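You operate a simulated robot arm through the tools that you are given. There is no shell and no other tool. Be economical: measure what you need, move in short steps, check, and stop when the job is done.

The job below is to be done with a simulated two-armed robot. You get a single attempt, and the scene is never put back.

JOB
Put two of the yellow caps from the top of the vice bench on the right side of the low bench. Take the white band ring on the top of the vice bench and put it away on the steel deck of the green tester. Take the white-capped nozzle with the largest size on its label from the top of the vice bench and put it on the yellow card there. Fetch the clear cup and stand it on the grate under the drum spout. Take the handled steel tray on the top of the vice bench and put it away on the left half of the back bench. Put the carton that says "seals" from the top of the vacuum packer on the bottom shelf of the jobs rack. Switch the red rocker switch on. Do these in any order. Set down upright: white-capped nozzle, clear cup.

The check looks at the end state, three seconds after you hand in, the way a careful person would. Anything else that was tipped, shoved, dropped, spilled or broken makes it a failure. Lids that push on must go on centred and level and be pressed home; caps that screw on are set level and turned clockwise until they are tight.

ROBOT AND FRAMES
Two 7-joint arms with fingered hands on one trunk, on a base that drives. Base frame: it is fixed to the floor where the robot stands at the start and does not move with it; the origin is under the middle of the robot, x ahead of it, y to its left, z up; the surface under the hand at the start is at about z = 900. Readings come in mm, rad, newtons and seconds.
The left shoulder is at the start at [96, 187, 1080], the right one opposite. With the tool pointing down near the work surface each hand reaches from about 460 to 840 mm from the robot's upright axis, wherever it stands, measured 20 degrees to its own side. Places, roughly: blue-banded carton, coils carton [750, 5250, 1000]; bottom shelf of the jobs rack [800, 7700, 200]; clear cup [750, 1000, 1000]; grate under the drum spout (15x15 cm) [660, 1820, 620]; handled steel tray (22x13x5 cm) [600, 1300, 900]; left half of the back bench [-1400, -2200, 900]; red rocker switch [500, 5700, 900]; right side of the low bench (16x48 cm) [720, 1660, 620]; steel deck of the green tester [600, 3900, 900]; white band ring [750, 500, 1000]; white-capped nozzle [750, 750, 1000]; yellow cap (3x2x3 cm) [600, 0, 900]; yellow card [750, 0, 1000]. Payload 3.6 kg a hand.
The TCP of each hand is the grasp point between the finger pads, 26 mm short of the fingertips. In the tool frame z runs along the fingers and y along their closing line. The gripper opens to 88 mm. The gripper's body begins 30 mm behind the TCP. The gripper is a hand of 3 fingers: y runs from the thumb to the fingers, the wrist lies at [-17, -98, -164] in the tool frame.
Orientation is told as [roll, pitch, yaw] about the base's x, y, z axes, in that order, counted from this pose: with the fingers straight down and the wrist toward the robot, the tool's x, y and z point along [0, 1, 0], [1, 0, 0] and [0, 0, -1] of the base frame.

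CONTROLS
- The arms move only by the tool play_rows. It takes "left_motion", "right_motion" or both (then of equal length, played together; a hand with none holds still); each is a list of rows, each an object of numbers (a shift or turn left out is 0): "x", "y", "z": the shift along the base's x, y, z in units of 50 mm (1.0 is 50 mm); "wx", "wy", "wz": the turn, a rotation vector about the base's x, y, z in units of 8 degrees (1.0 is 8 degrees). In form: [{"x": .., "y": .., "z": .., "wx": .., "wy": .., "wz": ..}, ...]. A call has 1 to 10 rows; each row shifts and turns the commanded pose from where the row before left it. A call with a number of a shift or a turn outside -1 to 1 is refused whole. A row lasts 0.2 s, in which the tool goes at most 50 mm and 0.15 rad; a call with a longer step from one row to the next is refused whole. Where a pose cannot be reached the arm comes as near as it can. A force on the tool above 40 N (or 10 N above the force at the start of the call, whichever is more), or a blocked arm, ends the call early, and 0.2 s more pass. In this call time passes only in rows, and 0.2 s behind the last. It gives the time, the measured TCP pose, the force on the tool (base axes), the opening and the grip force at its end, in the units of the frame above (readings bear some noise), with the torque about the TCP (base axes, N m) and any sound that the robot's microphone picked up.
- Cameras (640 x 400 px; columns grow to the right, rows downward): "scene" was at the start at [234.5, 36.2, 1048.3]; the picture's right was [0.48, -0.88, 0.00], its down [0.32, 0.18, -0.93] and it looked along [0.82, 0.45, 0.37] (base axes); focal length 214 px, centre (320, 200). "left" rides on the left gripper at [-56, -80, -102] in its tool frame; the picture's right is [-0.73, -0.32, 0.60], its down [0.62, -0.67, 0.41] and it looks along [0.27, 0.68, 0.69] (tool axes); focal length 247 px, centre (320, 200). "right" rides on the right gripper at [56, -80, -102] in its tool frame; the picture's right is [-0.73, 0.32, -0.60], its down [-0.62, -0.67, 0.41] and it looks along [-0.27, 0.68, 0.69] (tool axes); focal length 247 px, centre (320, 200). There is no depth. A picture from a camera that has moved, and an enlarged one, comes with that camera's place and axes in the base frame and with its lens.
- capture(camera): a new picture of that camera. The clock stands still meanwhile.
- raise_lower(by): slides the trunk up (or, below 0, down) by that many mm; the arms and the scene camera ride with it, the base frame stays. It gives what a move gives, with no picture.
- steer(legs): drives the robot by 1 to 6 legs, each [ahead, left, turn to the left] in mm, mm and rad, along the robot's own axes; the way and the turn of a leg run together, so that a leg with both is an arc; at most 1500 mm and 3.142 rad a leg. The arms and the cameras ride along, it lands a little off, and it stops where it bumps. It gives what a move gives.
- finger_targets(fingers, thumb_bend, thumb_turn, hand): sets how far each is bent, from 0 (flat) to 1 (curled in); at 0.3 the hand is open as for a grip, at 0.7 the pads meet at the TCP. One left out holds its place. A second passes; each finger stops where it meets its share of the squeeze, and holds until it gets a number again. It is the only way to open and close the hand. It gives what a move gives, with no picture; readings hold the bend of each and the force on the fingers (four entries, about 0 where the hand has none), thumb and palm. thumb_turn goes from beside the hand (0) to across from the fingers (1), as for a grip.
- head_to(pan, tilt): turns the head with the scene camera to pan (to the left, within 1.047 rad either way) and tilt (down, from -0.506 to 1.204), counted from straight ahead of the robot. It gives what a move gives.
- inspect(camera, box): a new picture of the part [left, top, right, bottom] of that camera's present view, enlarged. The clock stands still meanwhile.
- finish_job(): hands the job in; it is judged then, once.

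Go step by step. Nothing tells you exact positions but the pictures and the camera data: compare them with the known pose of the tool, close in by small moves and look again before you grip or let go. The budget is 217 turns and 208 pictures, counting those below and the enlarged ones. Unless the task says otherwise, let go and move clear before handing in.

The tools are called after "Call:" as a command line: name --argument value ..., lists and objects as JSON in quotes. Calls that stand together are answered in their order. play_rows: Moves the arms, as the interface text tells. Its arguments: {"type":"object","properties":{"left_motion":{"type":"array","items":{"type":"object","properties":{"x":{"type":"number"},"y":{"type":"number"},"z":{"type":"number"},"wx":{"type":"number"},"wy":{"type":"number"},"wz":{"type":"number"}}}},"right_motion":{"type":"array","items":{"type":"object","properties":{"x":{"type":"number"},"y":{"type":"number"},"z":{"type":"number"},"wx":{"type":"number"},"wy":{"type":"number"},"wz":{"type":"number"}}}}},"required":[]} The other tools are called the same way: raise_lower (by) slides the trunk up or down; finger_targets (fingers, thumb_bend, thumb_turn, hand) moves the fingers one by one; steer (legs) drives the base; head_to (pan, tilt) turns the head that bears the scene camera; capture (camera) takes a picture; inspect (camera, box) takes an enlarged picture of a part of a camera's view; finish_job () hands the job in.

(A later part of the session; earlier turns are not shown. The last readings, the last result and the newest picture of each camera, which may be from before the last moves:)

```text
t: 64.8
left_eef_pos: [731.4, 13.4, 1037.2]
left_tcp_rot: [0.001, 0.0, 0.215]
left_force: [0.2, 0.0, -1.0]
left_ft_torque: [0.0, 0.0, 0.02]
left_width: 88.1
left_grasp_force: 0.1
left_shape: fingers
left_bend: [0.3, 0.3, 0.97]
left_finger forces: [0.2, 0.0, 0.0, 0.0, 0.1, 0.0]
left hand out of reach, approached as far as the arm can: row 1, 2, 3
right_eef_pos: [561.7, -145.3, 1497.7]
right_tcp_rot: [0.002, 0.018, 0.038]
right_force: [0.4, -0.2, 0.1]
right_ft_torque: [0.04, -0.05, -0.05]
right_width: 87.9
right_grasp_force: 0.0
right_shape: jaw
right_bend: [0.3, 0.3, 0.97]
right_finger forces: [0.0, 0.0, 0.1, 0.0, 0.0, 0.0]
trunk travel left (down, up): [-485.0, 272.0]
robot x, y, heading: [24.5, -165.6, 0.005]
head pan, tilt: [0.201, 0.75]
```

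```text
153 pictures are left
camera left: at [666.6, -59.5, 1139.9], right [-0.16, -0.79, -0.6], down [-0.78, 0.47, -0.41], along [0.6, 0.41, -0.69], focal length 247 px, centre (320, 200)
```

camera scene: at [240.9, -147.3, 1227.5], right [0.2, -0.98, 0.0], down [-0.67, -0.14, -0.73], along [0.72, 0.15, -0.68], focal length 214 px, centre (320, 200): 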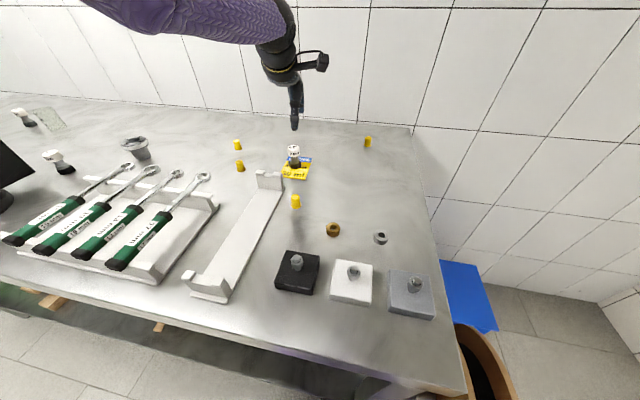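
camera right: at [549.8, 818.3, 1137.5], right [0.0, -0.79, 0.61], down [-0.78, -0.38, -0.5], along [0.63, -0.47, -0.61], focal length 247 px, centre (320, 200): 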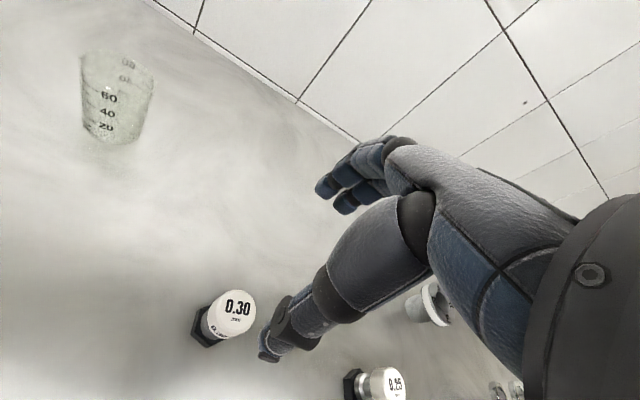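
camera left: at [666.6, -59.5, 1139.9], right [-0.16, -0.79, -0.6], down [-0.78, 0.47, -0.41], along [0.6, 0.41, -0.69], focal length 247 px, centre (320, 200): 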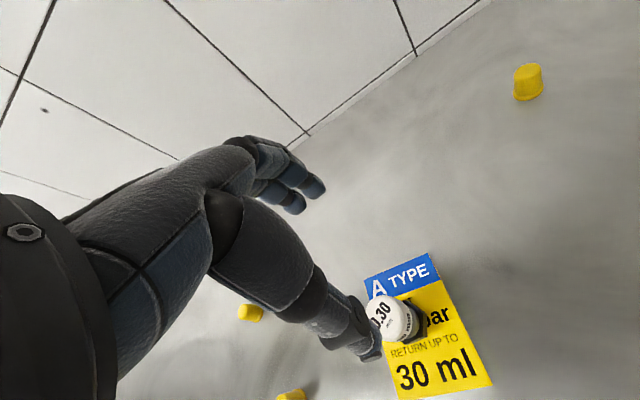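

The 0.30 nozzle stands upright on the card. Next are the two caps: right hand for the one at about [558, -29], left hand for the one at about [655, 152]. I shift the robot left to centre between them.

Call:
play_rows --left_motion '[{"z": 0.9}, {"x": -0.8, "z": 0.4, "wz": -0.5}, {"x": -0.8, "wz": -0.5}, {"x": -0.5, "wz": -0.5}]' --right_motion '[{"z": -0.9}, {"z": -0.9}, {"z": -0.9}, {"z": -0.9}]'

Call:
steer --legs '[[-30, 265, 0]]'

Call:
head_to --pan -0.1 --tilt 0.75

Call:
capture --camera "scene"

Call:
capture --camera "right"

Call:
capture --camera "left"

```text
t: 65.8
left_eef_pos: [741.1, -1.4, 1081.0]
left_tcp_rot: [0.001, 0.001, 0.004]
left_force: [-0.6, -1.0, -0.8]
left_ft_torque: [-0.02, 0.02, -0.01]
left_width: 88.0
left_grasp_force: 0.0
left_shape: fingers
left_bend: [0.3, 0.3, 0.97]
left_finger forces: [0.0, 0.0, 0.0, 0.0, 0.0, 0.0]
left hand out of reach, approached as far as the arm can: row 1, 2, 3, 4
right_eef_pos: [559.8, -143.8, 1317.3]
right_tcp_rot: [0.002, 0.02, 0.038]
right_force: [-0.5, 0.9, -0.1]
right_ft_torque: [0.03, -0.03, 0.0]
right_width: 87.5
right_grasp_force: 0.0
right_shape: jaw
right_bend: [0.3, 0.3, 0.97]
right_finger forces: [0.0, 0.1, 0.0, 0.0, 0.1, 0.1]
trunk travel left (down, up): [-485.0, 272.0]
robot x, y, heading: [20.0, -162.9, 0.005]
head pan, tilt: [0.201, 0.75]
```

```text
t: 67.7
left_eef_pos: [708.2, 268.0, 1081.3]
left_tcp_rot: [0.0, -0.002, 0.009]
left_force: [-1.2, 0.8, 0.0]
left_ft_torque: [-0.04, 0.0, -0.03]
left_width: 88.2
left_grasp_force: 0.1
left_shape: fingers
left_bend: [0.3, 0.3, 0.97]
left_finger forces: [0.1, 0.0, 0.0, 0.0, 0.1, 0.0]
right_eef_pos: [528.6, 123.9, 1316.7]
right_tcp_rot: [0.003, 0.019, 0.043]
right_force: [0.3, 1.0, 0.1]
right_ft_torque: [0.03, 0.01, 0.0]
right_width: 87.9
right_grasp_force: 0.0
right_shape: jaw
right_bend: [0.3, 0.3, 0.97]
right_finger forces: [0.1, 0.0, 0.0, 0.1, 0.0, 0.0]
trunk travel left (down, up): [-485.0, 272.0]
robot x, y, heading: [-8.7, 100.5, 0.002]
head pan, tilt: [0.201, 0.75]
```

```text
t: 68.5
left_eef_pos: [709.1, 268.5, 1081.8]
left_tcp_rot: [-0.001, 0.0, 0.009]
left_force: [-0.9, -0.6, 0.0]
left_ft_torque: [0.03, -0.02, 0.03]
left_width: 87.9
left_grasp_force: 0.1
left_shape: fingers
left_bend: [0.3, 0.3, 0.97]
left_finger forces: [0.1, 0.0, 0.1, 0.0, 0.1, 0.1]
right_eef_pos: [529.3, 124.0, 1317.7]
right_tcp_rot: [0.001, 0.02, 0.041]
right_force: [0.2, -0.3, 0.2]
right_ft_torque: [0.0, -0.03, 0.03]
right_width: 88.0
right_grasp_force: 0.1
right_shape: jaw
right_bend: [0.3, 0.3, 0.97]
right_finger forces: [0.0, 0.0, 0.1, 0.0, 0.0, 0.0]
trunk travel left (down, up): [-485.0, 272.0]
robot x, y, heading: [-8.6, 100.8, 0.015]
head pan, tilt: [-0.099, 0.75]
```

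```text
152 pictures are left
camera scene: at [210.6, 94.8, 1227.5], right [-0.09, -1.0, 0.0], down [-0.68, 0.06, -0.73], along [0.73, -0.07, -0.68], focal length 214 px, centre (320, 200)
```

scene: 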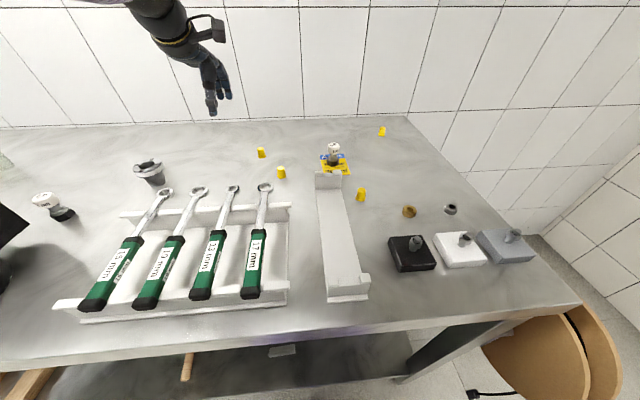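

```text
151 pictures are left
camera right: at [448.1, 176.9, 1421.5], right [0.36, -0.72, 0.59], down [-0.65, -0.65, -0.4], along [0.67, -0.24, -0.7], focal length 247 px, centre (320, 200)
```

right: 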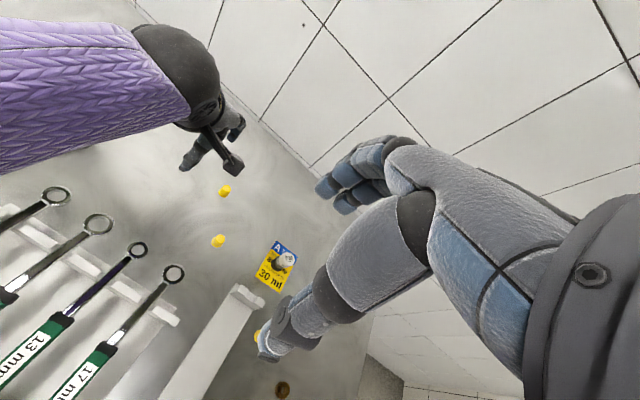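

```text
150 pictures are left
camera left: at [629.6, 209.2, 1184.3], right [-0.31, -0.74, -0.6], down [-0.67, 0.62, -0.41], along [0.67, 0.27, -0.69], focal length 247 px, centre (320, 200)
```

left: 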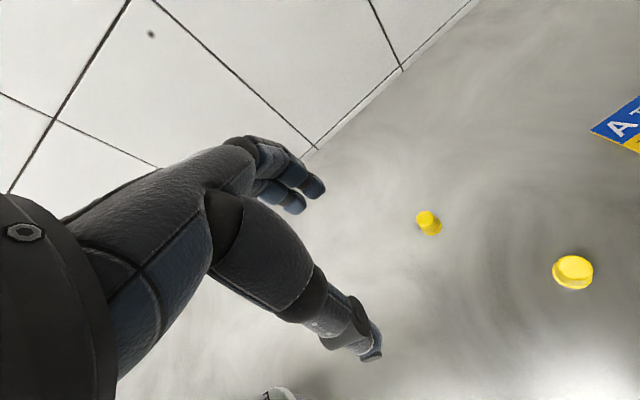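

Both caps are confirmed. I bring both hands above their caps together: left to Q [658, 151] and right to P [558, -30].

Call:
play_rows --left_motion '[{"x": -0.13, "y": -0.29, "z": -0.2}, {"x": -0.13, "y": -0.29, "z": -0.2}, {"x": -0.13, "y": -0.29, "z": -0.2}, {"x": -0.13, "y": -0.29, "z": -0.2}, {"x": -0.13, "y": -0.29, "z": -0.2}, {"x": -0.13, "y": -0.29, "z": -0.2}, {"x": -0.13, "y": -0.29, "z": -0.2}, {"x": -0.13, "y": -0.29, "z": -0.2}]' --right_motion '[{"x": 0.07, "y": -0.385, "z": -0.77}, {"x": 0.07, "y": -0.385, "z": -0.77}, {"x": 0.07, "y": -0.385, "z": -0.77}, {"x": 0.07, "y": -0.385, "z": -0.77}, {"x": 0.07, "y": -0.385, "z": -0.77}, {"x": 0.07, "y": -0.385, "z": -0.77}, {"x": 0.07, "y": -0.385, "z": -0.77}, {"x": 0.07, "y": -0.385, "z": -0.77}]'

Call:
capture --camera "scene"

Call:
capture --camera "right"

Call:
capture --camera "left"

```text
t: 70.3
left_eef_pos: [661.2, 148.1, 998.6]
left_tcp_rot: [0.001, -0.002, 0.01]
left_force: [0.4, 0.2, 0.5]
left_ft_torque: [0.03, -0.01, -0.02]
left_width: 87.8
left_grasp_force: 0.0
left_shape: fingers
left_bend: [0.3, 0.3, 0.97]
left_finger forces: [0.0, 0.0, 0.0, 0.0, 0.0, 0.0]
left hand out of reach, approached as far as the arm can: row 1, 3
right_eef_pos: [555.9, -27.9, 1006.9]
right_tcp_rot: [0.002, 0.018, 0.043]
right_force: [-0.1, 0.3, -1.2]
right_ft_torque: [-0.01, 0.0, 0.0]
right_width: 88.2
right_grasp_force: 0.0
right_shape: jaw
right_bend: [0.3, 0.3, 0.97]
right_finger forces: [0.1, 0.1, 0.1, 0.0, 0.0, 0.0]
trunk travel left (down, up): [-485.0, 272.0]
robot x, y, heading: [-6.0, 98.3, 0.008]
head pan, tilt: [-0.099, 0.75]
```

```text
149 pictures are left
camera scene: at [210.6, 94.4, 1227.5], right [-0.09, -1.0, 0.0], down [-0.68, 0.06, -0.73], along [0.73, -0.07, -0.68], focal length 214 px, centre (320, 200)
```

scene: 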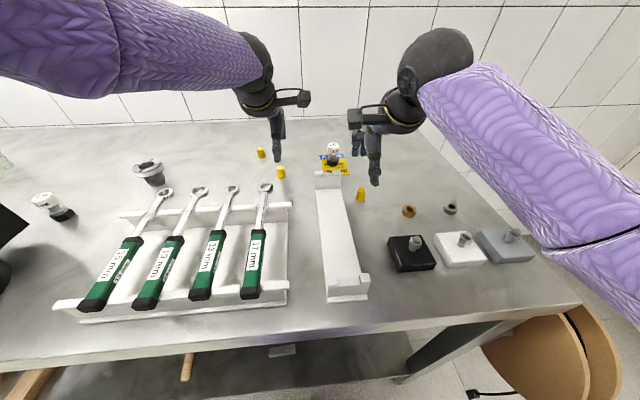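

```text
148 pictures are left
camera right: at [475.0, 25.3, 1111.0], right [0.36, -0.72, 0.59], down [-0.65, -0.65, -0.4], along [0.67, -0.24, -0.7], focal length 247 px, centre (320, 200)
```

right: 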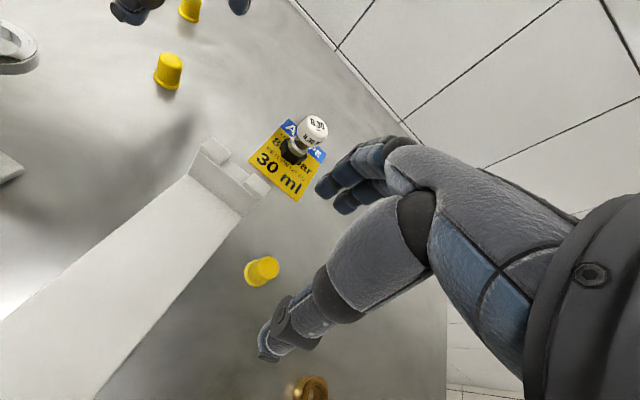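

```text
147 pictures are left
camera left: at [582.3, 91.3, 1102.2], right [-0.31, -0.74, -0.6], down [-0.67, 0.62, -0.41], along [0.67, 0.27, -0.69], focal length 247 px, centre (320, 200)
```

left: 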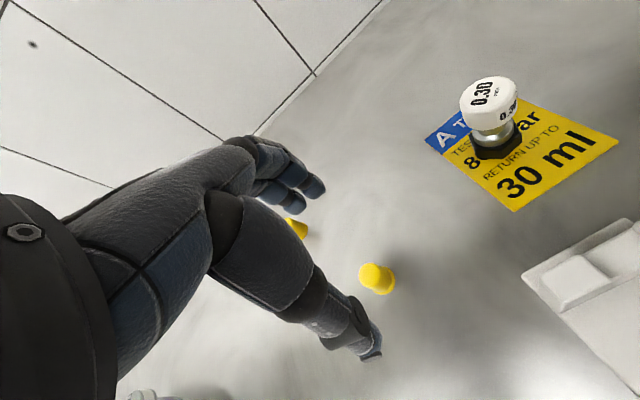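

Both are aligned within a few mm, so I lower both hands.

Call:
play_rows --left_motion '[{"z": -0.75}, {"z": -0.45}]' --right_motion '[{"z": -0.8}, {"z": -0.55}]'

Call:
inspect --camera "right" --box '[200, 150, 440, 380]'

Call:
inspect --camera "left" --box '[220, 150, 460, 380]'

```text
t: 70.9
left_eef_pos: [648.3, 157.7, 955.4]
left_tcp_rot: [0.001, 0.0, 0.009]
left_force: [-0.1, 0.1, 1.0]
left_ft_torque: [-0.01, -0.03, 0.0]
left_width: 87.9
left_grasp_force: 0.0
left_shape: fingers
left_bend: [0.3, 0.3, 0.97]
left_finger forces: [0.0, 0.0, 0.0, 0.0, 0.0, 0.0]
left hand out of reach, approached as far as the arm can: row 1, 2
right_eef_pos: [556.6, -28.9, 939.7]
right_tcp_rot: [0.001, 0.019, 0.042]
right_force: [0.5, -0.5, -0.3]
right_ft_torque: [0.04, -0.04, 0.0]
right_width: 87.8
right_grasp_force: 0.1
right_shape: jaw
right_bend: [0.3, 0.3, 0.97]
right_finger forces: [0.0, 0.0, 0.0, 0.0, 0.0, 0.0]
trunk travel left (down, up): [-485.0, 272.0]
robot x, y, heading: [-1.9, 102.7, 0.005]
head pan, tilt: [-0.099, 0.75]
```

```text
1.74 times, centred on (320, 265) of right
camera zoom: at [475.2, 24.5, 1044.5], right [0.36, -0.72, 0.59], down [-0.65, -0.65, -0.4], along [0.67, -0.24, -0.7], focal length 430 px, centre (320, 87)
```

zoom: 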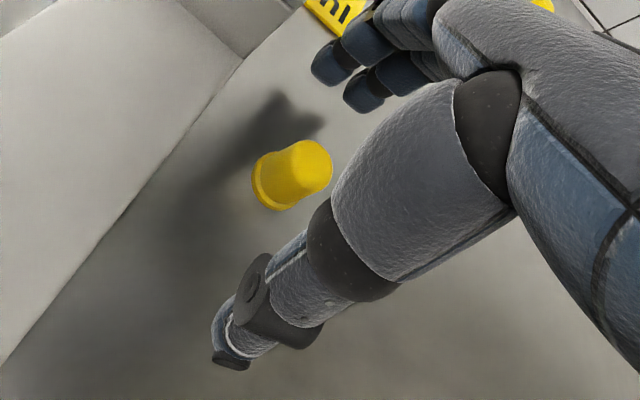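

```text
1.74 times, centred on (340, 265) of left
camera zoom: at [569.8, 101.0, 1058.6], right [-0.31, -0.74, -0.6], down [-0.67, 0.62, -0.41], along [0.67, 0.27, -0.69], focal length 430 px, centre (285, 87)
```

zoom: 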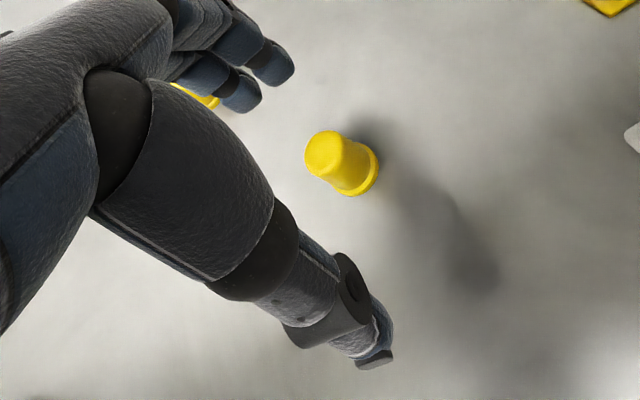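

Right hand is well placed; I finish it first, going 13 mm lower and closing. The left will be repositioned afterwards.

Call:
play_rows --right_motion '[{"z": -0.26}]' --left_motion '[{"z": 0.5}]'

Call:
finger_targets --hand "right" --fingers 0.7 --thumb_bend 0.7

Call:
inspect --camera "right" --box '[200, 150, 440, 380]'

```text
t: 71.3
left_eef_pos: [655.6, 156.6, 979.3]
left_tcp_rot: [0.002, 0.004, 0.009]
left_force: [0.6, -0.5, -0.2]
left_ft_torque: [0.03, 0.01, -0.02]
left_width: 88.2
left_grasp_force: 0.2
left_shape: fingers
left_bend: [0.3, 0.3, 0.97]
left_finger forces: [0.0, 0.1, 0.0, 0.1, 0.0, 0.0]
left hand out of reach, approached as far as the arm can: row 1
right_eef_pos: [554.8, -29.5, 927.5]
right_tcp_rot: [0.002, 0.019, 0.043]
right_force: [0.8, 0.5, -0.3]
right_ft_torque: [0.03, -0.02, 0.0]
right_width: 88.0
right_grasp_force: 0.0
right_shape: jaw
right_bend: [0.3, 0.3, 0.97]
right_finger forces: [0.0, 0.0, 0.0, 0.0, 0.0, 0.0]
trunk travel left (down, up): [-485.0, 272.0]
robot x, y, heading: [-6.3, 101.2, 0.009]
head pan, tilt: [-0.099, 0.75]
```

```text
t: 72.3
left_eef_pos: [656.3, 157.6, 978.1]
left_tcp_rot: [0.0, 0.002, 0.009]
left_force: [-1.0, 0.7, -0.4]
left_ft_torque: [0.03, -0.03, 0.01]
left_width: 88.3
left_grasp_force: 0.0
left_shape: fingers
left_bend: [0.3, 0.3, 0.97]
left_finger forces: [0.0, 0.1, 0.0, 0.0, 0.1, 0.0]
right_eef_pos: [555.2, -29.8, 928.4]
right_tcp_rot: [0.002, 0.018, 0.042]
right_force: [1.9, 0.0, 4.9]
right_ft_torque: [-0.05, -0.08, 0.0]
right_width: 15.0
right_grasp_force: 8.7
right_shape: fingers
right_bend: [0.65, 0.64, 0.97]
right_finger forces: [5.8, 5.2, 0.0, 0.0, 6.1, 0.0]
trunk travel left (down, up): [-485.0, 272.0]
robot x, y, heading: [-6.0, 99.1, 0.013]
head pan, tilt: [-0.099, 0.75]
```

```text
1.74 times, centred on (320, 265) of right
camera zoom: at [475.0, 23.8, 1032.5], right [0.36, -0.72, 0.59], down [-0.65, -0.65, -0.4], along [0.67, -0.24, -0.7], focal length 430 px, centre (320, 87)
```

zoom: 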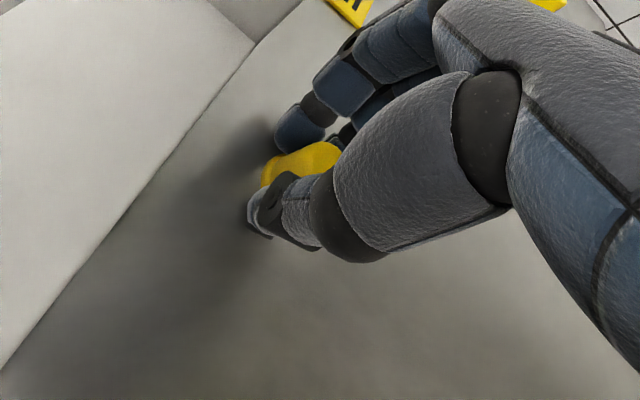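

Cap gripped (8.7 N). I lift it, then move the base right and forward so the left arm has better reach.

Call:
play_rows --right_motion '[{"z": 0.6}, {"z": 0.9}, {"z": 0.9}, {"z": 0.6}]' --left_motion '[{"z": 0.5}, {}, {}, {}]'

Call:
steer --legs '[[28, -90, 0]]'

Call:
play_rows --left_motion '[{"x": -0.2, "y": 0.9}, {"x": -0.2, "y": 0.9}]'

Call:
capture --camera "left"

Call:
capture --camera "right"

```text
t: 73.3
left_eef_pos: [663.0, 155.0, 1000.4]
left_tcp_rot: [0.002, 0.002, 0.009]
left_force: [0.2, -0.2, 0.1]
left_ft_torque: [0.02, 0.04, -0.01]
left_width: 88.1
left_grasp_force: 0.0
left_shape: fingers
left_bend: [0.3, 0.3, 0.97]
left_finger forces: [0.0, 0.0, 0.0, 0.0, 0.0, 0.0]
left hand out of reach, approached as far as the arm can: row 1
right_eef_pos: [557.6, -29.4, 1078.4]
right_tcp_rot: [0.002, 0.018, 0.043]
right_force: [-0.3, 0.0, 0.4]
right_ft_torque: [-0.02, 0.02, 0.02]
right_width: 14.3
right_grasp_force: 6.7
right_shape: fingers
right_bend: [0.66, 0.64, 0.97]
right_finger forces: [4.0, 2.8, 0.1, 0.0, 6.0, 0.1]
trunk travel left (down, up): [-485.0, 272.0]
robot x, y, heading: [-6.9, 103.1, 0.012]
head pan, tilt: [-0.099, 0.75]
```

```text
t: 74.4
left_eef_pos: [692.8, 60.7, 999.2]
left_tcp_rot: [0.003, 0.003, 0.009]
left_force: [-0.1, -0.7, 0.1]
left_ft_torque: [0.04, -0.01, 0.02]
left_width: 88.4
left_grasp_force: 0.1
left_shape: fingers
left_bend: [0.3, 0.3, 0.97]
left_finger forces: [0.0, 0.1, 0.0, 0.0, 0.0, 0.0]
right_eef_pos: [588.3, -122.0, 1076.9]
right_tcp_rot: [0.004, 0.02, 0.043]
right_force: [0.4, 0.2, 0.1]
right_ft_torque: [0.0, 0.01, 0.01]
right_width: 14.5
right_grasp_force: 6.9
right_shape: fingers
right_bend: [0.66, 0.64, 0.97]
right_finger forces: [4.0, 2.8, 0.0, 0.0, 6.0, 0.0]
trunk travel left (down, up): [-485.0, 272.0]
robot x, y, heading: [19.7, 9.6, 0.01]
head pan, tilt: [-0.099, 0.75]
```

```text
t: 75.0
left_eef_pos: [709.4, 143.6, 987.4]
left_tcp_rot: [0.001, 0.003, 0.01]
left_force: [-0.1, 0.6, 0.1]
left_ft_torque: [0.0, 0.0, 0.0]
left_width: 88.2
left_grasp_force: 0.1
left_shape: fingers
left_bend: [0.3, 0.3, 0.97]
left_finger forces: [0.1, 0.0, 0.0, 0.1, 0.0, 0.1]
left hand out of reach, approached as far as the arm can: row 1, 2
right_eef_pos: [585.4, -121.6, 1077.5]
right_tcp_rot: [0.002, 0.02, 0.042]
right_force: [-0.4, 0.0, 0.4]
right_ft_torque: [-0.03, -0.02, 0.0]
right_width: 14.5
right_grasp_force: 6.2
right_shape: fingers
right_bend: [0.66, 0.64, 0.97]
right_finger forces: [4.0, 2.8, 0.0, 0.0, 6.0, 0.0]
trunk travel left (down, up): [-485.0, 272.0]
robot x, y, heading: [21.3, 9.4, 0.01]
head pan, tilt: [-0.099, 0.75]
```

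```text
143 pictures are left
camera left: at [629.9, 85.5, 1089.4], right [-0.31, -0.74, -0.6], down [-0.67, 0.62, -0.41], along [0.67, 0.27, -0.69], focal length 247 px, centre (320, 200)
```

left: 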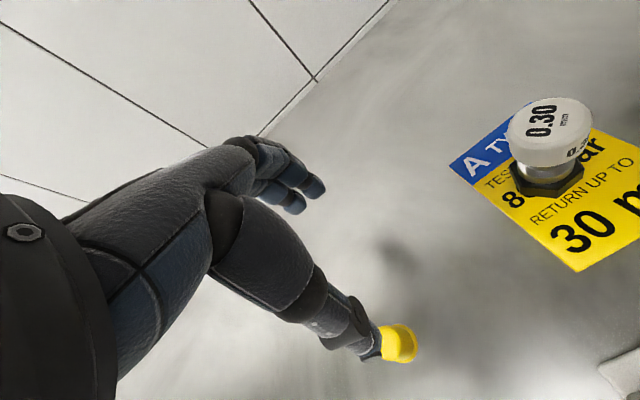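

```text
142 pictures are left
camera right: at [506.9, -68.0, 1181.7], right [0.36, -0.72, 0.59], down [-0.65, -0.65, -0.4], along [0.67, -0.24, -0.7], focal length 247 px, centre (320, 200)
```

right: 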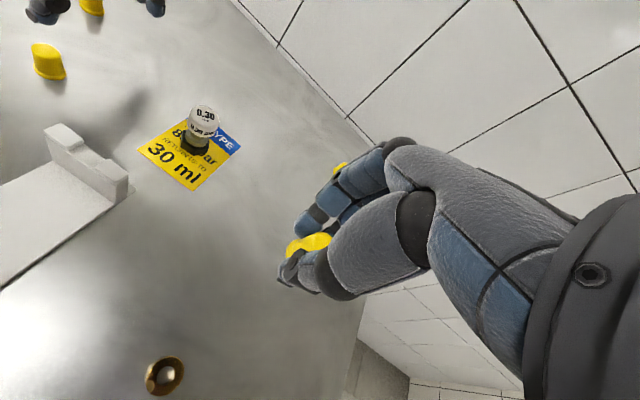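

The left hand is 50 mm too far out; I pull it back over the cap.

Call:
play_rows --left_motion '[{"x": -0.6, "y": 0.1}, {"x": -0.6, "y": 0.1}]'

```text
t: 75.5
left_eef_pos: [664.4, 139.3, 932.6]
left_tcp_rot: [0.024, 0.139, -0.015]
left_force: [-2.5, 0.7, 11.2]
left_ft_torque: [-0.12, -0.47, -0.04]
left_width: 87.4
left_grasp_force: 6.0
left_shape: fingers
left_bend: [0.3, 0.3, 0.97]
left_finger forces: [11.4, 0.0, 0.0, 0.1, 0.1, 0.0]
left hand out of reach, approached as far as the arm can: row 1
right_eef_pos: [586.5, -120.7, 1080.0]
right_tcp_rot: [0.002, 0.017, 0.042]
right_force: [0.9, -0.1, -0.6]
right_ft_torque: [-0.03, 0.02, 0.0]
right_width: 14.6
right_grasp_force: 6.7
right_shape: fingers
right_bend: [0.66, 0.64, 0.97]
right_finger forces: [4.0, 2.8, 0.0, 0.0, 6.0, 0.0]
trunk travel left (down, up): [-485.0, 272.0]
robot x, y, heading: [21.1, 9.3, 0.011]
head pan, tilt: [-0.099, 0.75]
stopped in row 2 (left hand): the force on the tool passed its limit at 88 N (the readings are from after the stop); the commanded pose is now the measured one
```

It dipped, because the commanded height was still low, and touched something. I look before moving.

Call:
capture --camera "left"

Call:
capture --camera "scene"

```text
141 pictures are left
camera left: at [598.8, 81.0, 1044.0], right [-0.41, -0.71, -0.57], down [-0.7, 0.64, -0.3], along [0.58, 0.28, -0.77], focal length 247 px, centre (320, 200)
```

left: 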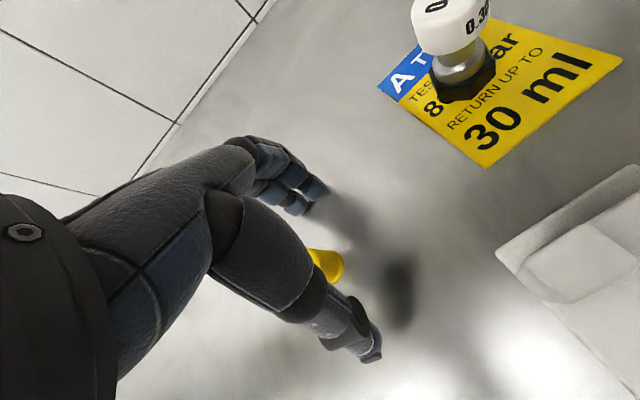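

```text
140 pictures are left
camera scene: at [238.5, 3.7, 1227.8], right [-0.09, -1.0, 0.0], down [-0.68, 0.06, -0.73], along [0.73, -0.07, -0.68], focal length 214 px, centre (320, 200)
```

scene: 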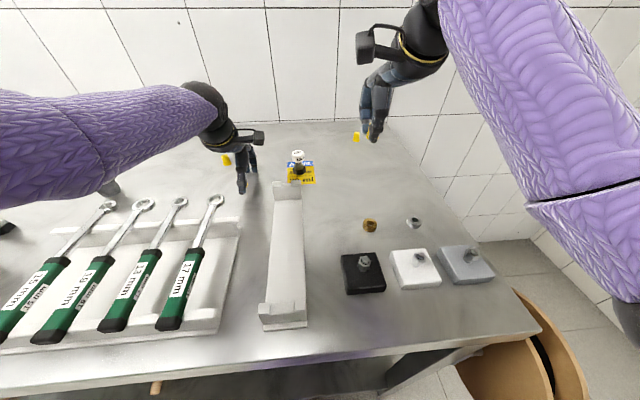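

The fingertip only touched the bench, and the cap still stands inside the open hand. I lift slightly, level the hand and centre it.

Call:
play_rows --left_motion '[{"z": 0.5}, {"z": 0.3, "wy": -0.95, "wx": -0.15, "wz": 0.1}, {"x": -0.1, "y": 0.1}]'

Call:
capture --camera "left"

```text
t: 76.3
left_eef_pos: [658.7, 143.9, 967.8]
left_tcp_rot: [0.005, 0.011, -0.003]
left_force: [0.2, -0.4, 0.0]
left_ft_torque: [-0.01, 0.0, -0.03]
left_width: 88.5
left_grasp_force: 0.1
left_shape: fingers
left_bend: [0.3, 0.3, 0.97]
left_finger forces: [0.1, 0.0, 0.0, 0.1, 0.0, 0.1]
right_eef_pos: [587.1, -121.5, 1078.0]
right_tcp_rot: [0.002, 0.019, 0.042]
right_force: [0.2, 0.0, 0.4]
right_ft_torque: [0.01, -0.02, 0.02]
right_width: 14.8
right_grasp_force: 6.9
right_shape: fingers
right_bend: [0.66, 0.64, 0.97]
right_finger forces: [4.0, 2.8, 0.1, 0.0, 6.0, 0.0]
trunk travel left (down, up): [-485.0, 272.0]
robot x, y, heading: [22.0, 11.5, 0.007]
head pan, tilt: [-0.099, 0.75]
```

```text
139 pictures are left
camera left: at [580.7, 86.9, 1072.2], right [-0.33, -0.73, -0.6], down [-0.67, 0.63, -0.4], along [0.67, 0.27, -0.69], focal length 247 px, centre (320, 200)
```

left: 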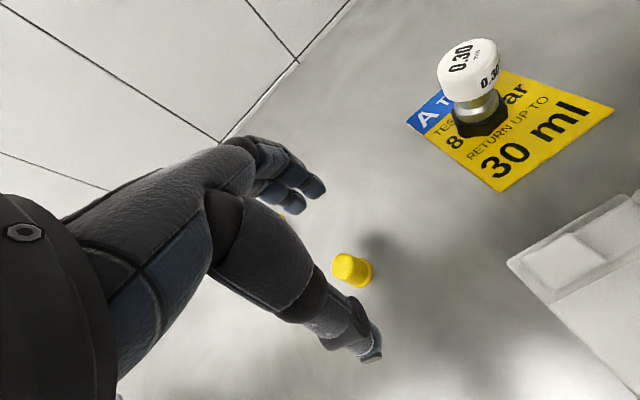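

Cap at about [658, 150]. I align, lower and close.

Call:
play_rows --left_motion '[{"y": 0.12, "z": -0.4}, {"z": -0.4}]'

Call:
inspect --camera "left" --box '[220, 150, 460, 380]'

```text
t: 76.9
left_eef_pos: [658.9, 151.3, 928.1]
left_tcp_rot: [0.005, 0.01, 0.001]
left_force: [0.0, -0.2, 0.1]
left_ft_torque: [0.0, 0.02, -0.01]
left_width: 88.3
left_grasp_force: 0.0
left_shape: fingers
left_bend: [0.3, 0.3, 0.97]
left_finger forces: [0.0, 0.0, 0.0, 0.0, 0.0, 0.0]
right_eef_pos: [587.7, -121.0, 1078.5]
right_tcp_rot: [0.001, 0.017, 0.041]
right_force: [0.5, 0.5, 0.5]
right_ft_torque: [0.01, -0.01, 0.02]
right_width: 14.7
right_grasp_force: 6.1
right_shape: fingers
right_bend: [0.66, 0.64, 0.97]
right_finger forces: [4.0, 2.8, 0.0, 0.0, 6.1, 0.0]
trunk travel left (down, up): [-485.0, 272.0]
robot x, y, heading: [23.7, 6.1, 0.008]
head pan, tilt: [-0.099, 0.75]
```

```text
1.74 times, centred on (340, 265) of left
camera zoom: at [580.6, 93.8, 1031.6], right [-0.33, -0.73, -0.6], down [-0.67, 0.63, -0.4], along [0.67, 0.27, -0.69], focal length 430 px, centre (285, 87)
```

zoom: 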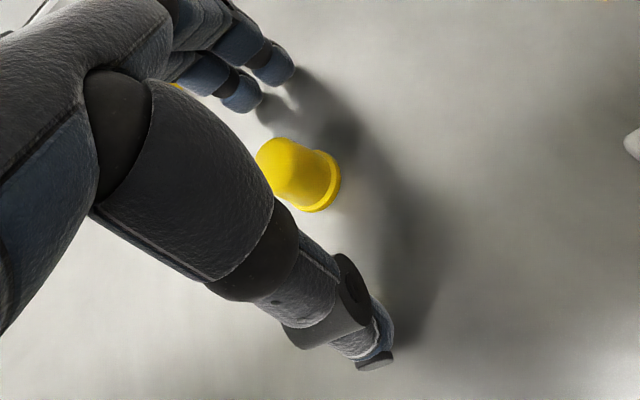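

Call:
finger_targets --hand "left" --fingers 0.7 --thumb_bend 0.7

Call:
play_rows --left_motion '[{"z": 0.5}, {"z": 0.9}, {"z": 0.9}, {"z": 0.6}]'

Call:
capture --camera "left"

```text
t: 77.9
left_eef_pos: [658.3, 150.1, 928.8]
left_tcp_rot: [0.004, 0.011, 0.002]
left_force: [0.0, -0.3, 1.7]
left_ft_torque: [0.02, -0.02, -0.01]
left_width: 12.8
left_grasp_force: 6.6
left_shape: fingers
left_bend: [0.66, 0.65, 0.97]
left_finger forces: [3.2, 3.5, 0.0, 0.0, 5.4, 0.0]
right_eef_pos: [587.2, -121.6, 1078.3]
right_tcp_rot: [0.003, 0.018, 0.042]
right_force: [-0.9, -0.7, 0.3]
right_ft_torque: [-0.01, -0.03, 0.02]
right_width: 14.5
right_grasp_force: 6.4
right_shape: fingers
right_bend: [0.66, 0.64, 0.97]
right_finger forces: [3.9, 2.7, 0.0, 0.0, 6.1, 0.0]
trunk travel left (down, up): [-485.0, 272.0]
robot x, y, heading: [26.0, 9.7, 0.009]
head pan, tilt: [-0.099, 0.75]
```

```text
t: 78.9
left_eef_pos: [658.4, 149.1, 1075.8]
left_tcp_rot: [0.006, 0.012, -0.001]
left_force: [-0.3, 0.6, -0.7]
left_ft_torque: [0.03, 0.01, 0.01]
left_width: 12.3
left_grasp_force: 5.4
left_shape: fingers
left_bend: [0.66, 0.65, 0.96]
left_finger forces: [2.0, 3.5, 0.0, 0.1, 5.3, 0.0]
right_eef_pos: [588.1, -120.9, 1076.7]
right_tcp_rot: [0.003, 0.018, 0.042]
right_force: [-0.1, 0.0, 0.7]
right_ft_torque: [0.0, 0.03, 0.0]
right_width: 14.7
right_grasp_force: 6.7
right_shape: fingers
right_bend: [0.66, 0.64, 0.97]
right_finger forces: [4.0, 2.8, 0.0, 0.1, 6.0, 0.0]
trunk travel left (down, up): [-485.0, 272.0]
robot x, y, heading: [24.9, 10.1, 0.009]
head pan, tilt: [-0.099, 0.75]
```

```text
137 pictures are left
camera left: at [579.5, 92.7, 1179.0], right [-0.33, -0.73, -0.6], down [-0.67, 0.63, -0.4], along [0.67, 0.27, -0.69], focal length 247 px, centre (320, 200)
```

left: 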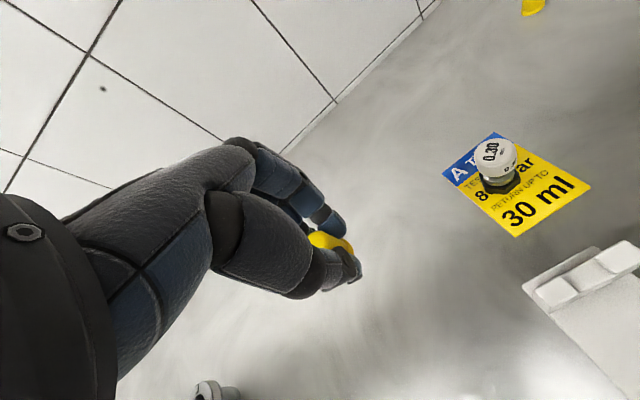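

Both caps are held. I raise the trunk, back off from the vice and drive left to look at the low bench.

Call:
raise_lower --by 250

Call:
steer --legs '[[-190, 0, 0], [0, 1300, 0]]'

Call:
head_to --pan 0.4 --tilt 0.75

Call:
capture --camera "scene"

```text
t: 81.5
left_eef_pos: [658.8, 150.5, 1323.9]
left_tcp_rot: [0.005, 0.012, -0.001]
left_force: [0.2, 0.2, -0.4]
left_ft_torque: [-0.01, -0.03, -0.05]
left_width: 12.1
left_grasp_force: 5.9
left_shape: fingers
left_bend: [0.67, 0.65, 0.96]
left_finger forces: [1.9, 3.5, 0.0, 0.0, 5.3, 0.0]
right_eef_pos: [588.1, -120.7, 1326.5]
right_tcp_rot: [0.001, 0.02, 0.042]
right_force: [0.8, -0.4, 0.9]
right_ft_torque: [0.01, 0.03, 0.01]
right_width: 15.0
right_grasp_force: 6.1
right_shape: fingers
right_bend: [0.66, 0.64, 0.97]
right_finger forces: [3.9, 2.9, 0.0, 0.1, 6.0, 0.0]
trunk travel left (down, up): [-735.0, 22.0]
robot x, y, heading: [21.8, 8.0, 0.011]
head pan, tilt: [-0.099, 0.75]
```

```text
t: 89.0
left_eef_pos: [449.6, 1430.8, 1323.5]
left_tcp_rot: [0.005, 0.012, 0.013]
left_force: [0.3, 0.0, 0.5]
left_ft_torque: [0.01, -0.01, -0.01]
left_width: 12.2
left_grasp_force: 4.6
left_shape: fingers
left_bend: [0.67, 0.65, 0.96]
left_finger forces: [1.9, 3.5, 0.0, 0.0, 5.3, 0.0]
right_eef_pos: [380.3, 1158.8, 1328.1]
right_tcp_rot: [0.001, 0.019, 0.053]
right_force: [0.2, -0.4, 0.4]
right_ft_torque: [-0.02, -0.03, 0.02]
right_width: 14.7
right_grasp_force: 5.8
right_shape: fingers
right_bend: [0.66, 0.64, 0.97]
right_finger forces: [4.0, 2.8, 0.1, 0.0, 6.0, 0.1]
trunk travel left (down, up): [-735.0, 22.0]
robot x, y, heading: [-182.9, 1282.0, 0.026]
head pan, tilt: [-0.099, 0.75]
```

```text
t: 90.0
left_eef_pos: [448.9, 1431.0, 1324.3]
left_tcp_rot: [0.005, 0.01, 0.011]
left_force: [-0.5, 0.4, -0.2]
left_ft_torque: [-0.01, -0.02, 0.0]
left_width: 12.3
left_grasp_force: 5.0
left_shape: fingers
left_bend: [0.67, 0.65, 0.96]
left_finger forces: [2.0, 3.5, 0.0, 0.1, 5.3, 0.0]
right_eef_pos: [381.9, 1157.8, 1326.7]
right_tcp_rot: [0.001, 0.019, 0.053]
right_force: [-0.1, 0.5, -0.3]
right_ft_torque: [0.04, -0.03, 0.0]
right_width: 14.5
right_grasp_force: 7.1
right_shape: fingers
right_bend: [0.66, 0.64, 0.97]
right_finger forces: [4.0, 2.9, 0.0, 0.0, 6.0, 0.0]
trunk travel left (down, up): [-735.0, 22.0]
robot x, y, heading: [-189.0, 1281.5, 0.022]
head pan, tilt: [0.4, 0.75]
```

```text
136 pictures are left
camera scene: at [19.5, 1318.8, 1481.1], right [0.41, -0.91, 0.0], down [-0.62, -0.28, -0.73], along [0.67, 0.3, -0.68], focal length 214 px, centre (320, 200)
```

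scene: 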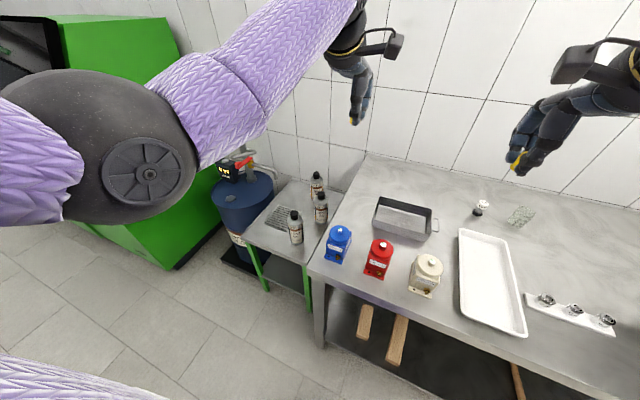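

The low bench has three bottles on its right half and a grate to the left, under the drum. I move in front for a straight look down.

Call:
steer --legs '[[0, 400, -0.02]]'

Call:
head_to --pan 0.0 --tilt 0.85

Call:
capture --camera "scene"

Call:
capture --camera "right"

```text
t: 92.5
left_eef_pos: [448.1, 1825.6, 1325.3]
left_tcp_rot: [0.005, 0.013, -0.011]
left_force: [0.8, 0.1, 0.7]
left_ft_torque: [0.01, -0.01, 0.01]
left_width: 12.2
left_grasp_force: 5.6
left_shape: fingers
left_bend: [0.67, 0.65, 0.96]
left_finger forces: [2.0, 3.4, 0.0, 0.0, 5.2, 0.0]
right_eef_pos: [374.8, 1554.5, 1328.2]
right_tcp_rot: [0.002, 0.02, 0.034]
right_force: [-0.7, 0.3, 0.0]
right_ft_torque: [-0.01, -0.02, -0.02]
right_width: 14.6
right_grasp_force: 6.6
right_shape: fingers
right_bend: [0.66, 0.64, 0.97]
right_finger forces: [4.1, 2.9, 0.1, 0.1, 6.0, 0.0]
trunk travel left (down, up): [-735.0, 22.0]
robot x, y, heading: [-192.0, 1688.8, 0.002]
head pan, tilt: [0.4, 0.75]
```

```text
t: 93.4
left_eef_pos: [448.6, 1824.7, 1323.7]
left_tcp_rot: [0.005, 0.012, -0.01]
left_force: [-0.6, 0.6, -1.4]
left_ft_torque: [-0.04, 0.04, 0.0]
left_width: 12.4
left_grasp_force: 5.0
left_shape: fingers
left_bend: [0.67, 0.65, 0.96]
left_finger forces: [2.0, 3.5, 0.1, 0.0, 5.3, 0.1]
right_eef_pos: [373.8, 1553.5, 1327.8]
right_tcp_rot: [0.003, 0.021, 0.034]
right_force: [0.3, -0.6, -0.8]
right_ft_torque: [0.0, -0.04, 0.0]
right_width: 14.6
right_grasp_force: 6.3
right_shape: fingers
right_bend: [0.66, 0.64, 0.97]
right_finger forces: [4.0, 2.8, 0.1, 0.0, 6.1, 0.0]
trunk travel left (down, up): [-735.0, 22.0]
robot x, y, heading: [-192.6, 1689.4, -0.002]
head pan, tilt: [0.0, 0.85]
```

```text
135 pictures are left
camera scene: at [17.5, 1690.3, 1473.1], right [0.0, -1.0, 0.0], down [-0.75, 0.0, -0.66], along [0.66, 0.0, -0.75], focal length 214 px, centre (320, 200)
```

scene: 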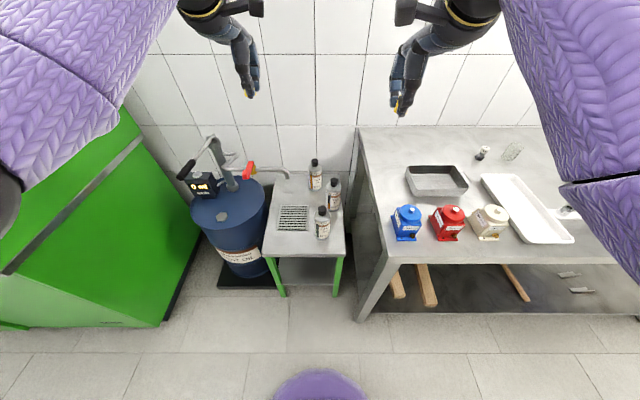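

```text
134 pictures are left
camera right: at [294.2, 1607.9, 1431.4], right [0.35, -0.72, 0.59], down [-0.65, -0.64, -0.4], along [0.67, -0.24, -0.7], focal length 247 px, centre (320, 200)
```

right: 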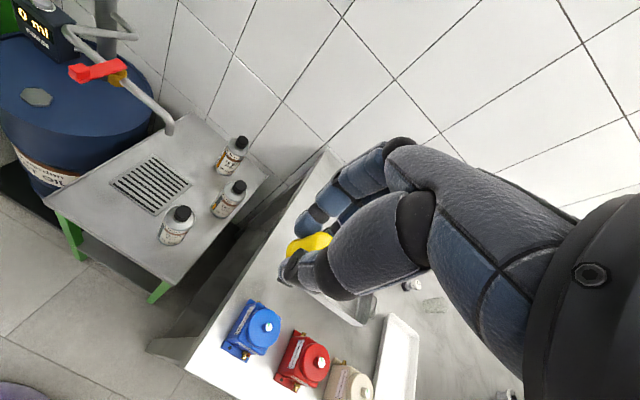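

Bottles stand at about [535,1681], [700,1624] and [842,1717]; the front-right strip around [590,1605] and [525,1605] is free. I'll stand slightly left, turned right, so the right arm comes in without its elbow over the vice bench.

Call:
steer --legs '[[0, 130, 0], [230, 0, 0], [0, 0, -0.5]]'

Call:
raise_lower --by -300

Call:
head_to --pan 0.1 --tilt 0.75

Call:
capture --camera "scene"

Call:
capture --camera "left"

```text
t: 97.5
left_eef_pos: [662.7, 1626.4, 1323.7]
left_tcp_rot: [0.004, 0.013, -0.523]
left_force: [0.5, -0.8, 1.1]
left_ft_torque: [0.04, 0.0, 0.0]
left_width: 12.1
left_grasp_force: 5.3
left_shape: fingers
left_bend: [0.67, 0.65, 0.96]
left_finger forces: [2.0, 3.5, 0.1, 0.1, 5.0, 0.0]
right_eef_pos: [465.0, 1426.4, 1327.4]
right_tcp_rot: [0.002, 0.02, -0.48]
right_force: [-0.1, 0.1, 0.4]
right_ft_torque: [-0.02, -0.01, 0.0]
right_width: 14.6
right_grasp_force: 6.6
right_shape: fingers
right_bend: [0.66, 0.64, 0.97]
right_finger forces: [3.8, 3.4, 0.0, 0.1, 5.7, 0.0]
trunk travel left (down, up): [-735.0, 22.0]
robot x, y, heading: [39.3, 1822.1, -0.506]
head pan, tilt: [0.0, 0.85]
```

```text
t: 100.5
left_eef_pos: [661.7, 1627.0, 1025.6]
left_tcp_rot: [0.005, 0.012, -0.522]
left_force: [1.0, -0.4, 0.4]
left_ft_torque: [0.02, -0.02, -0.04]
left_width: 12.2
left_grasp_force: 5.2
left_shape: fingers
left_bend: [0.67, 0.65, 0.96]
left_finger forces: [1.9, 3.4, 0.1, 0.0, 5.1, 0.0]
right_eef_pos: [464.3, 1427.3, 1028.2]
right_tcp_rot: [0.001, 0.02, -0.482]
right_force: [-0.1, -0.4, 0.1]
right_ft_torque: [0.01, 0.03, -0.01]
right_width: 14.0
right_grasp_force: 6.9
right_shape: fingers
right_bend: [0.66, 0.64, 0.97]
right_finger forces: [3.7, 3.4, 0.0, 0.1, 5.7, 0.0]
trunk travel left (down, up): [-435.0, 322.0]
robot x, y, heading: [40.5, 1821.0, -0.507]
head pan, tilt: [0.0, 0.85]
```

```text
t: 101.1
left_eef_pos: [663.5, 1625.4, 1024.4]
left_tcp_rot: [0.005, 0.012, -0.524]
left_force: [0.0, -0.8, -0.2]
left_ft_torque: [0.01, 0.03, 0.02]
left_width: 12.3
left_grasp_force: 5.1
left_shape: fingers
left_bend: [0.67, 0.65, 0.96]
left_finger forces: [1.9, 3.5, 0.0, 0.0, 5.1, 0.1]
right_eef_pos: [465.2, 1427.2, 1027.5]
right_tcp_rot: [0.002, 0.02, -0.48]
right_force: [-0.1, 1.0, 0.2]
right_ft_torque: [-0.03, 0.0, -0.01]
right_width: 14.2
right_grasp_force: 6.7
right_shape: fingers
right_bend: [0.66, 0.64, 0.97]
right_finger forces: [3.7, 3.3, 0.0, 0.1, 5.7, 0.0]
trunk travel left (down, up): [-435.0, 322.0]
robot x, y, heading: [40.7, 1819.6, -0.508]
head pan, tilt: [0.099, 0.75]
```

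```text
133 pictures are left
camera scene: at [237.2, 1719.3, 1175.1], right [-0.4, -0.92, 0.0], down [-0.62, 0.27, -0.73], along [0.67, -0.29, -0.68], focal length 214 px, centre (320, 200)
```

scene: 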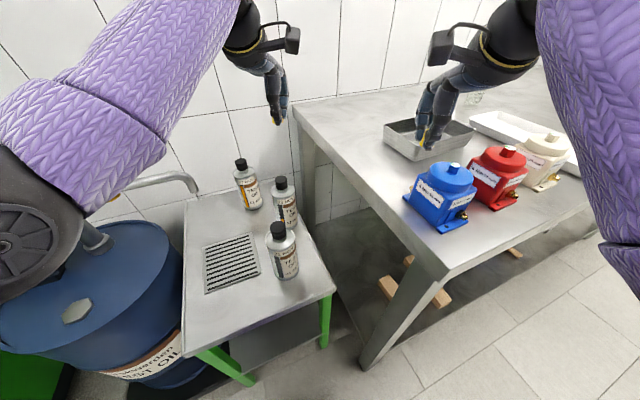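

```text
132 pictures are left
camera left: at [566.2, 1616.1, 1127.6], right [-0.65, -0.47, -0.6], down [-0.27, 0.88, -0.4], along [0.71, -0.1, -0.69], focal length 247 px, centre (320, 200)
```

left: 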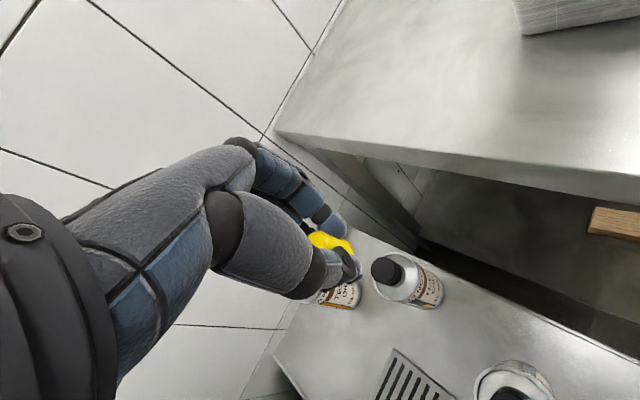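

The right edge of the low bench is at y 1580. I move the left hand up and aside, and raise the right hand off the blue box and swing it over the free spot at [600, 1612].

Call:
play_rows --left_motion '[{"z": 0.9}, {"z": 0.9}, {"z": 0.9}, {"z": 0.7, "y": 0.5, "x": -0.3}, {"z": 0.7, "y": 0.6, "x": -0.3}, {"y": 0.7, "x": -0.3}, {"y": 0.7, "x": -0.3}, {"y": 0.7, "x": -0.3}]' --right_motion '[{"z": 0.9}, {"z": 0.9, "wz": 0.7}, {"y": 0.6, "x": 0.5, "wz": 0.8}, {"y": 0.6, "x": 0.5, "wz": 0.8}, {"y": 0.6, "x": 0.5, "wz": 0.8}, {"y": 0.6, "x": 0.4, "wz": 0.8}, {"y": 0.6, "x": 0.4, "wz": 0.8}, {"y": 0.7, "x": 0.4, "wz": 0.8}]'

Call:
capture --camera "scene"

Call:
capture --camera "right"

```text
t: 102.9
left_eef_pos: [618.2, 1775.8, 1211.2]
left_tcp_rot: [0.005, 0.007, -0.52]
left_force: [-0.1, 0.6, -0.2]
left_ft_torque: [-0.01, -0.03, 0.01]
left_width: 12.0
left_grasp_force: 4.5
left_shape: fingers
left_bend: [0.67, 0.65, 0.96]
left_finger forces: [1.9, 3.3, 0.1, 0.1, 4.8, 0.0]
left hand out of reach, approached as far as the arm can: row 7, 8
right_eef_pos: [600.6, 1612.2, 1118.2]
right_tcp_rot: [-0.001, 0.018, 0.289]
right_force: [0.7, -0.1, -0.2]
right_ft_torque: [0.01, -0.01, 0.02]
right_width: 13.9
right_grasp_force: 6.4
right_shape: fingers
right_bend: [0.66, 0.64, 0.97]
right_finger forces: [3.4, 3.9, 0.1, 0.0, 5.5, 0.0]
trunk travel left (down, up): [-435.0, 322.0]
robot x, y, heading: [44.9, 1821.9, -0.513]
head pan, tilt: [0.099, 0.75]
```

```text
131 pictures are left
camera scene: at [237.2, 1720.1, 1175.2], right [-0.4, -0.92, 0.0], down [-0.62, 0.27, -0.73], along [0.67, -0.29, -0.68], focal length 214 px, centre (320, 200)
```

scene: 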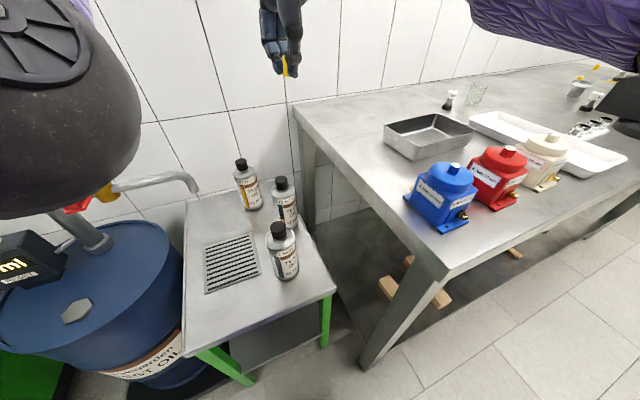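

```text
130 pictures are left
camera right: at [509.4, 1644.8, 1222.8], right [0.53, -0.61, 0.59], down [-0.47, -0.79, -0.4], along [0.71, -0.07, -0.7], focal length 247 px, centre (320, 200)
```

right: 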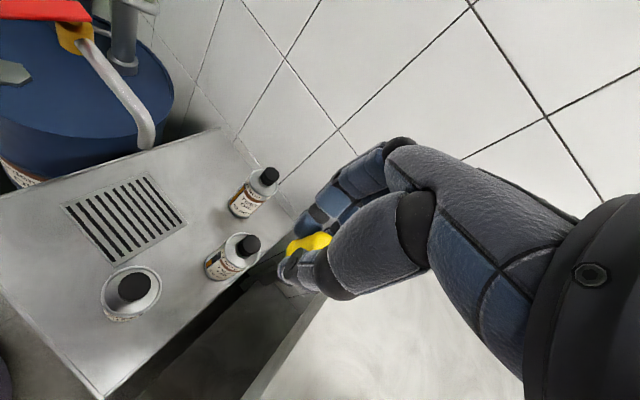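

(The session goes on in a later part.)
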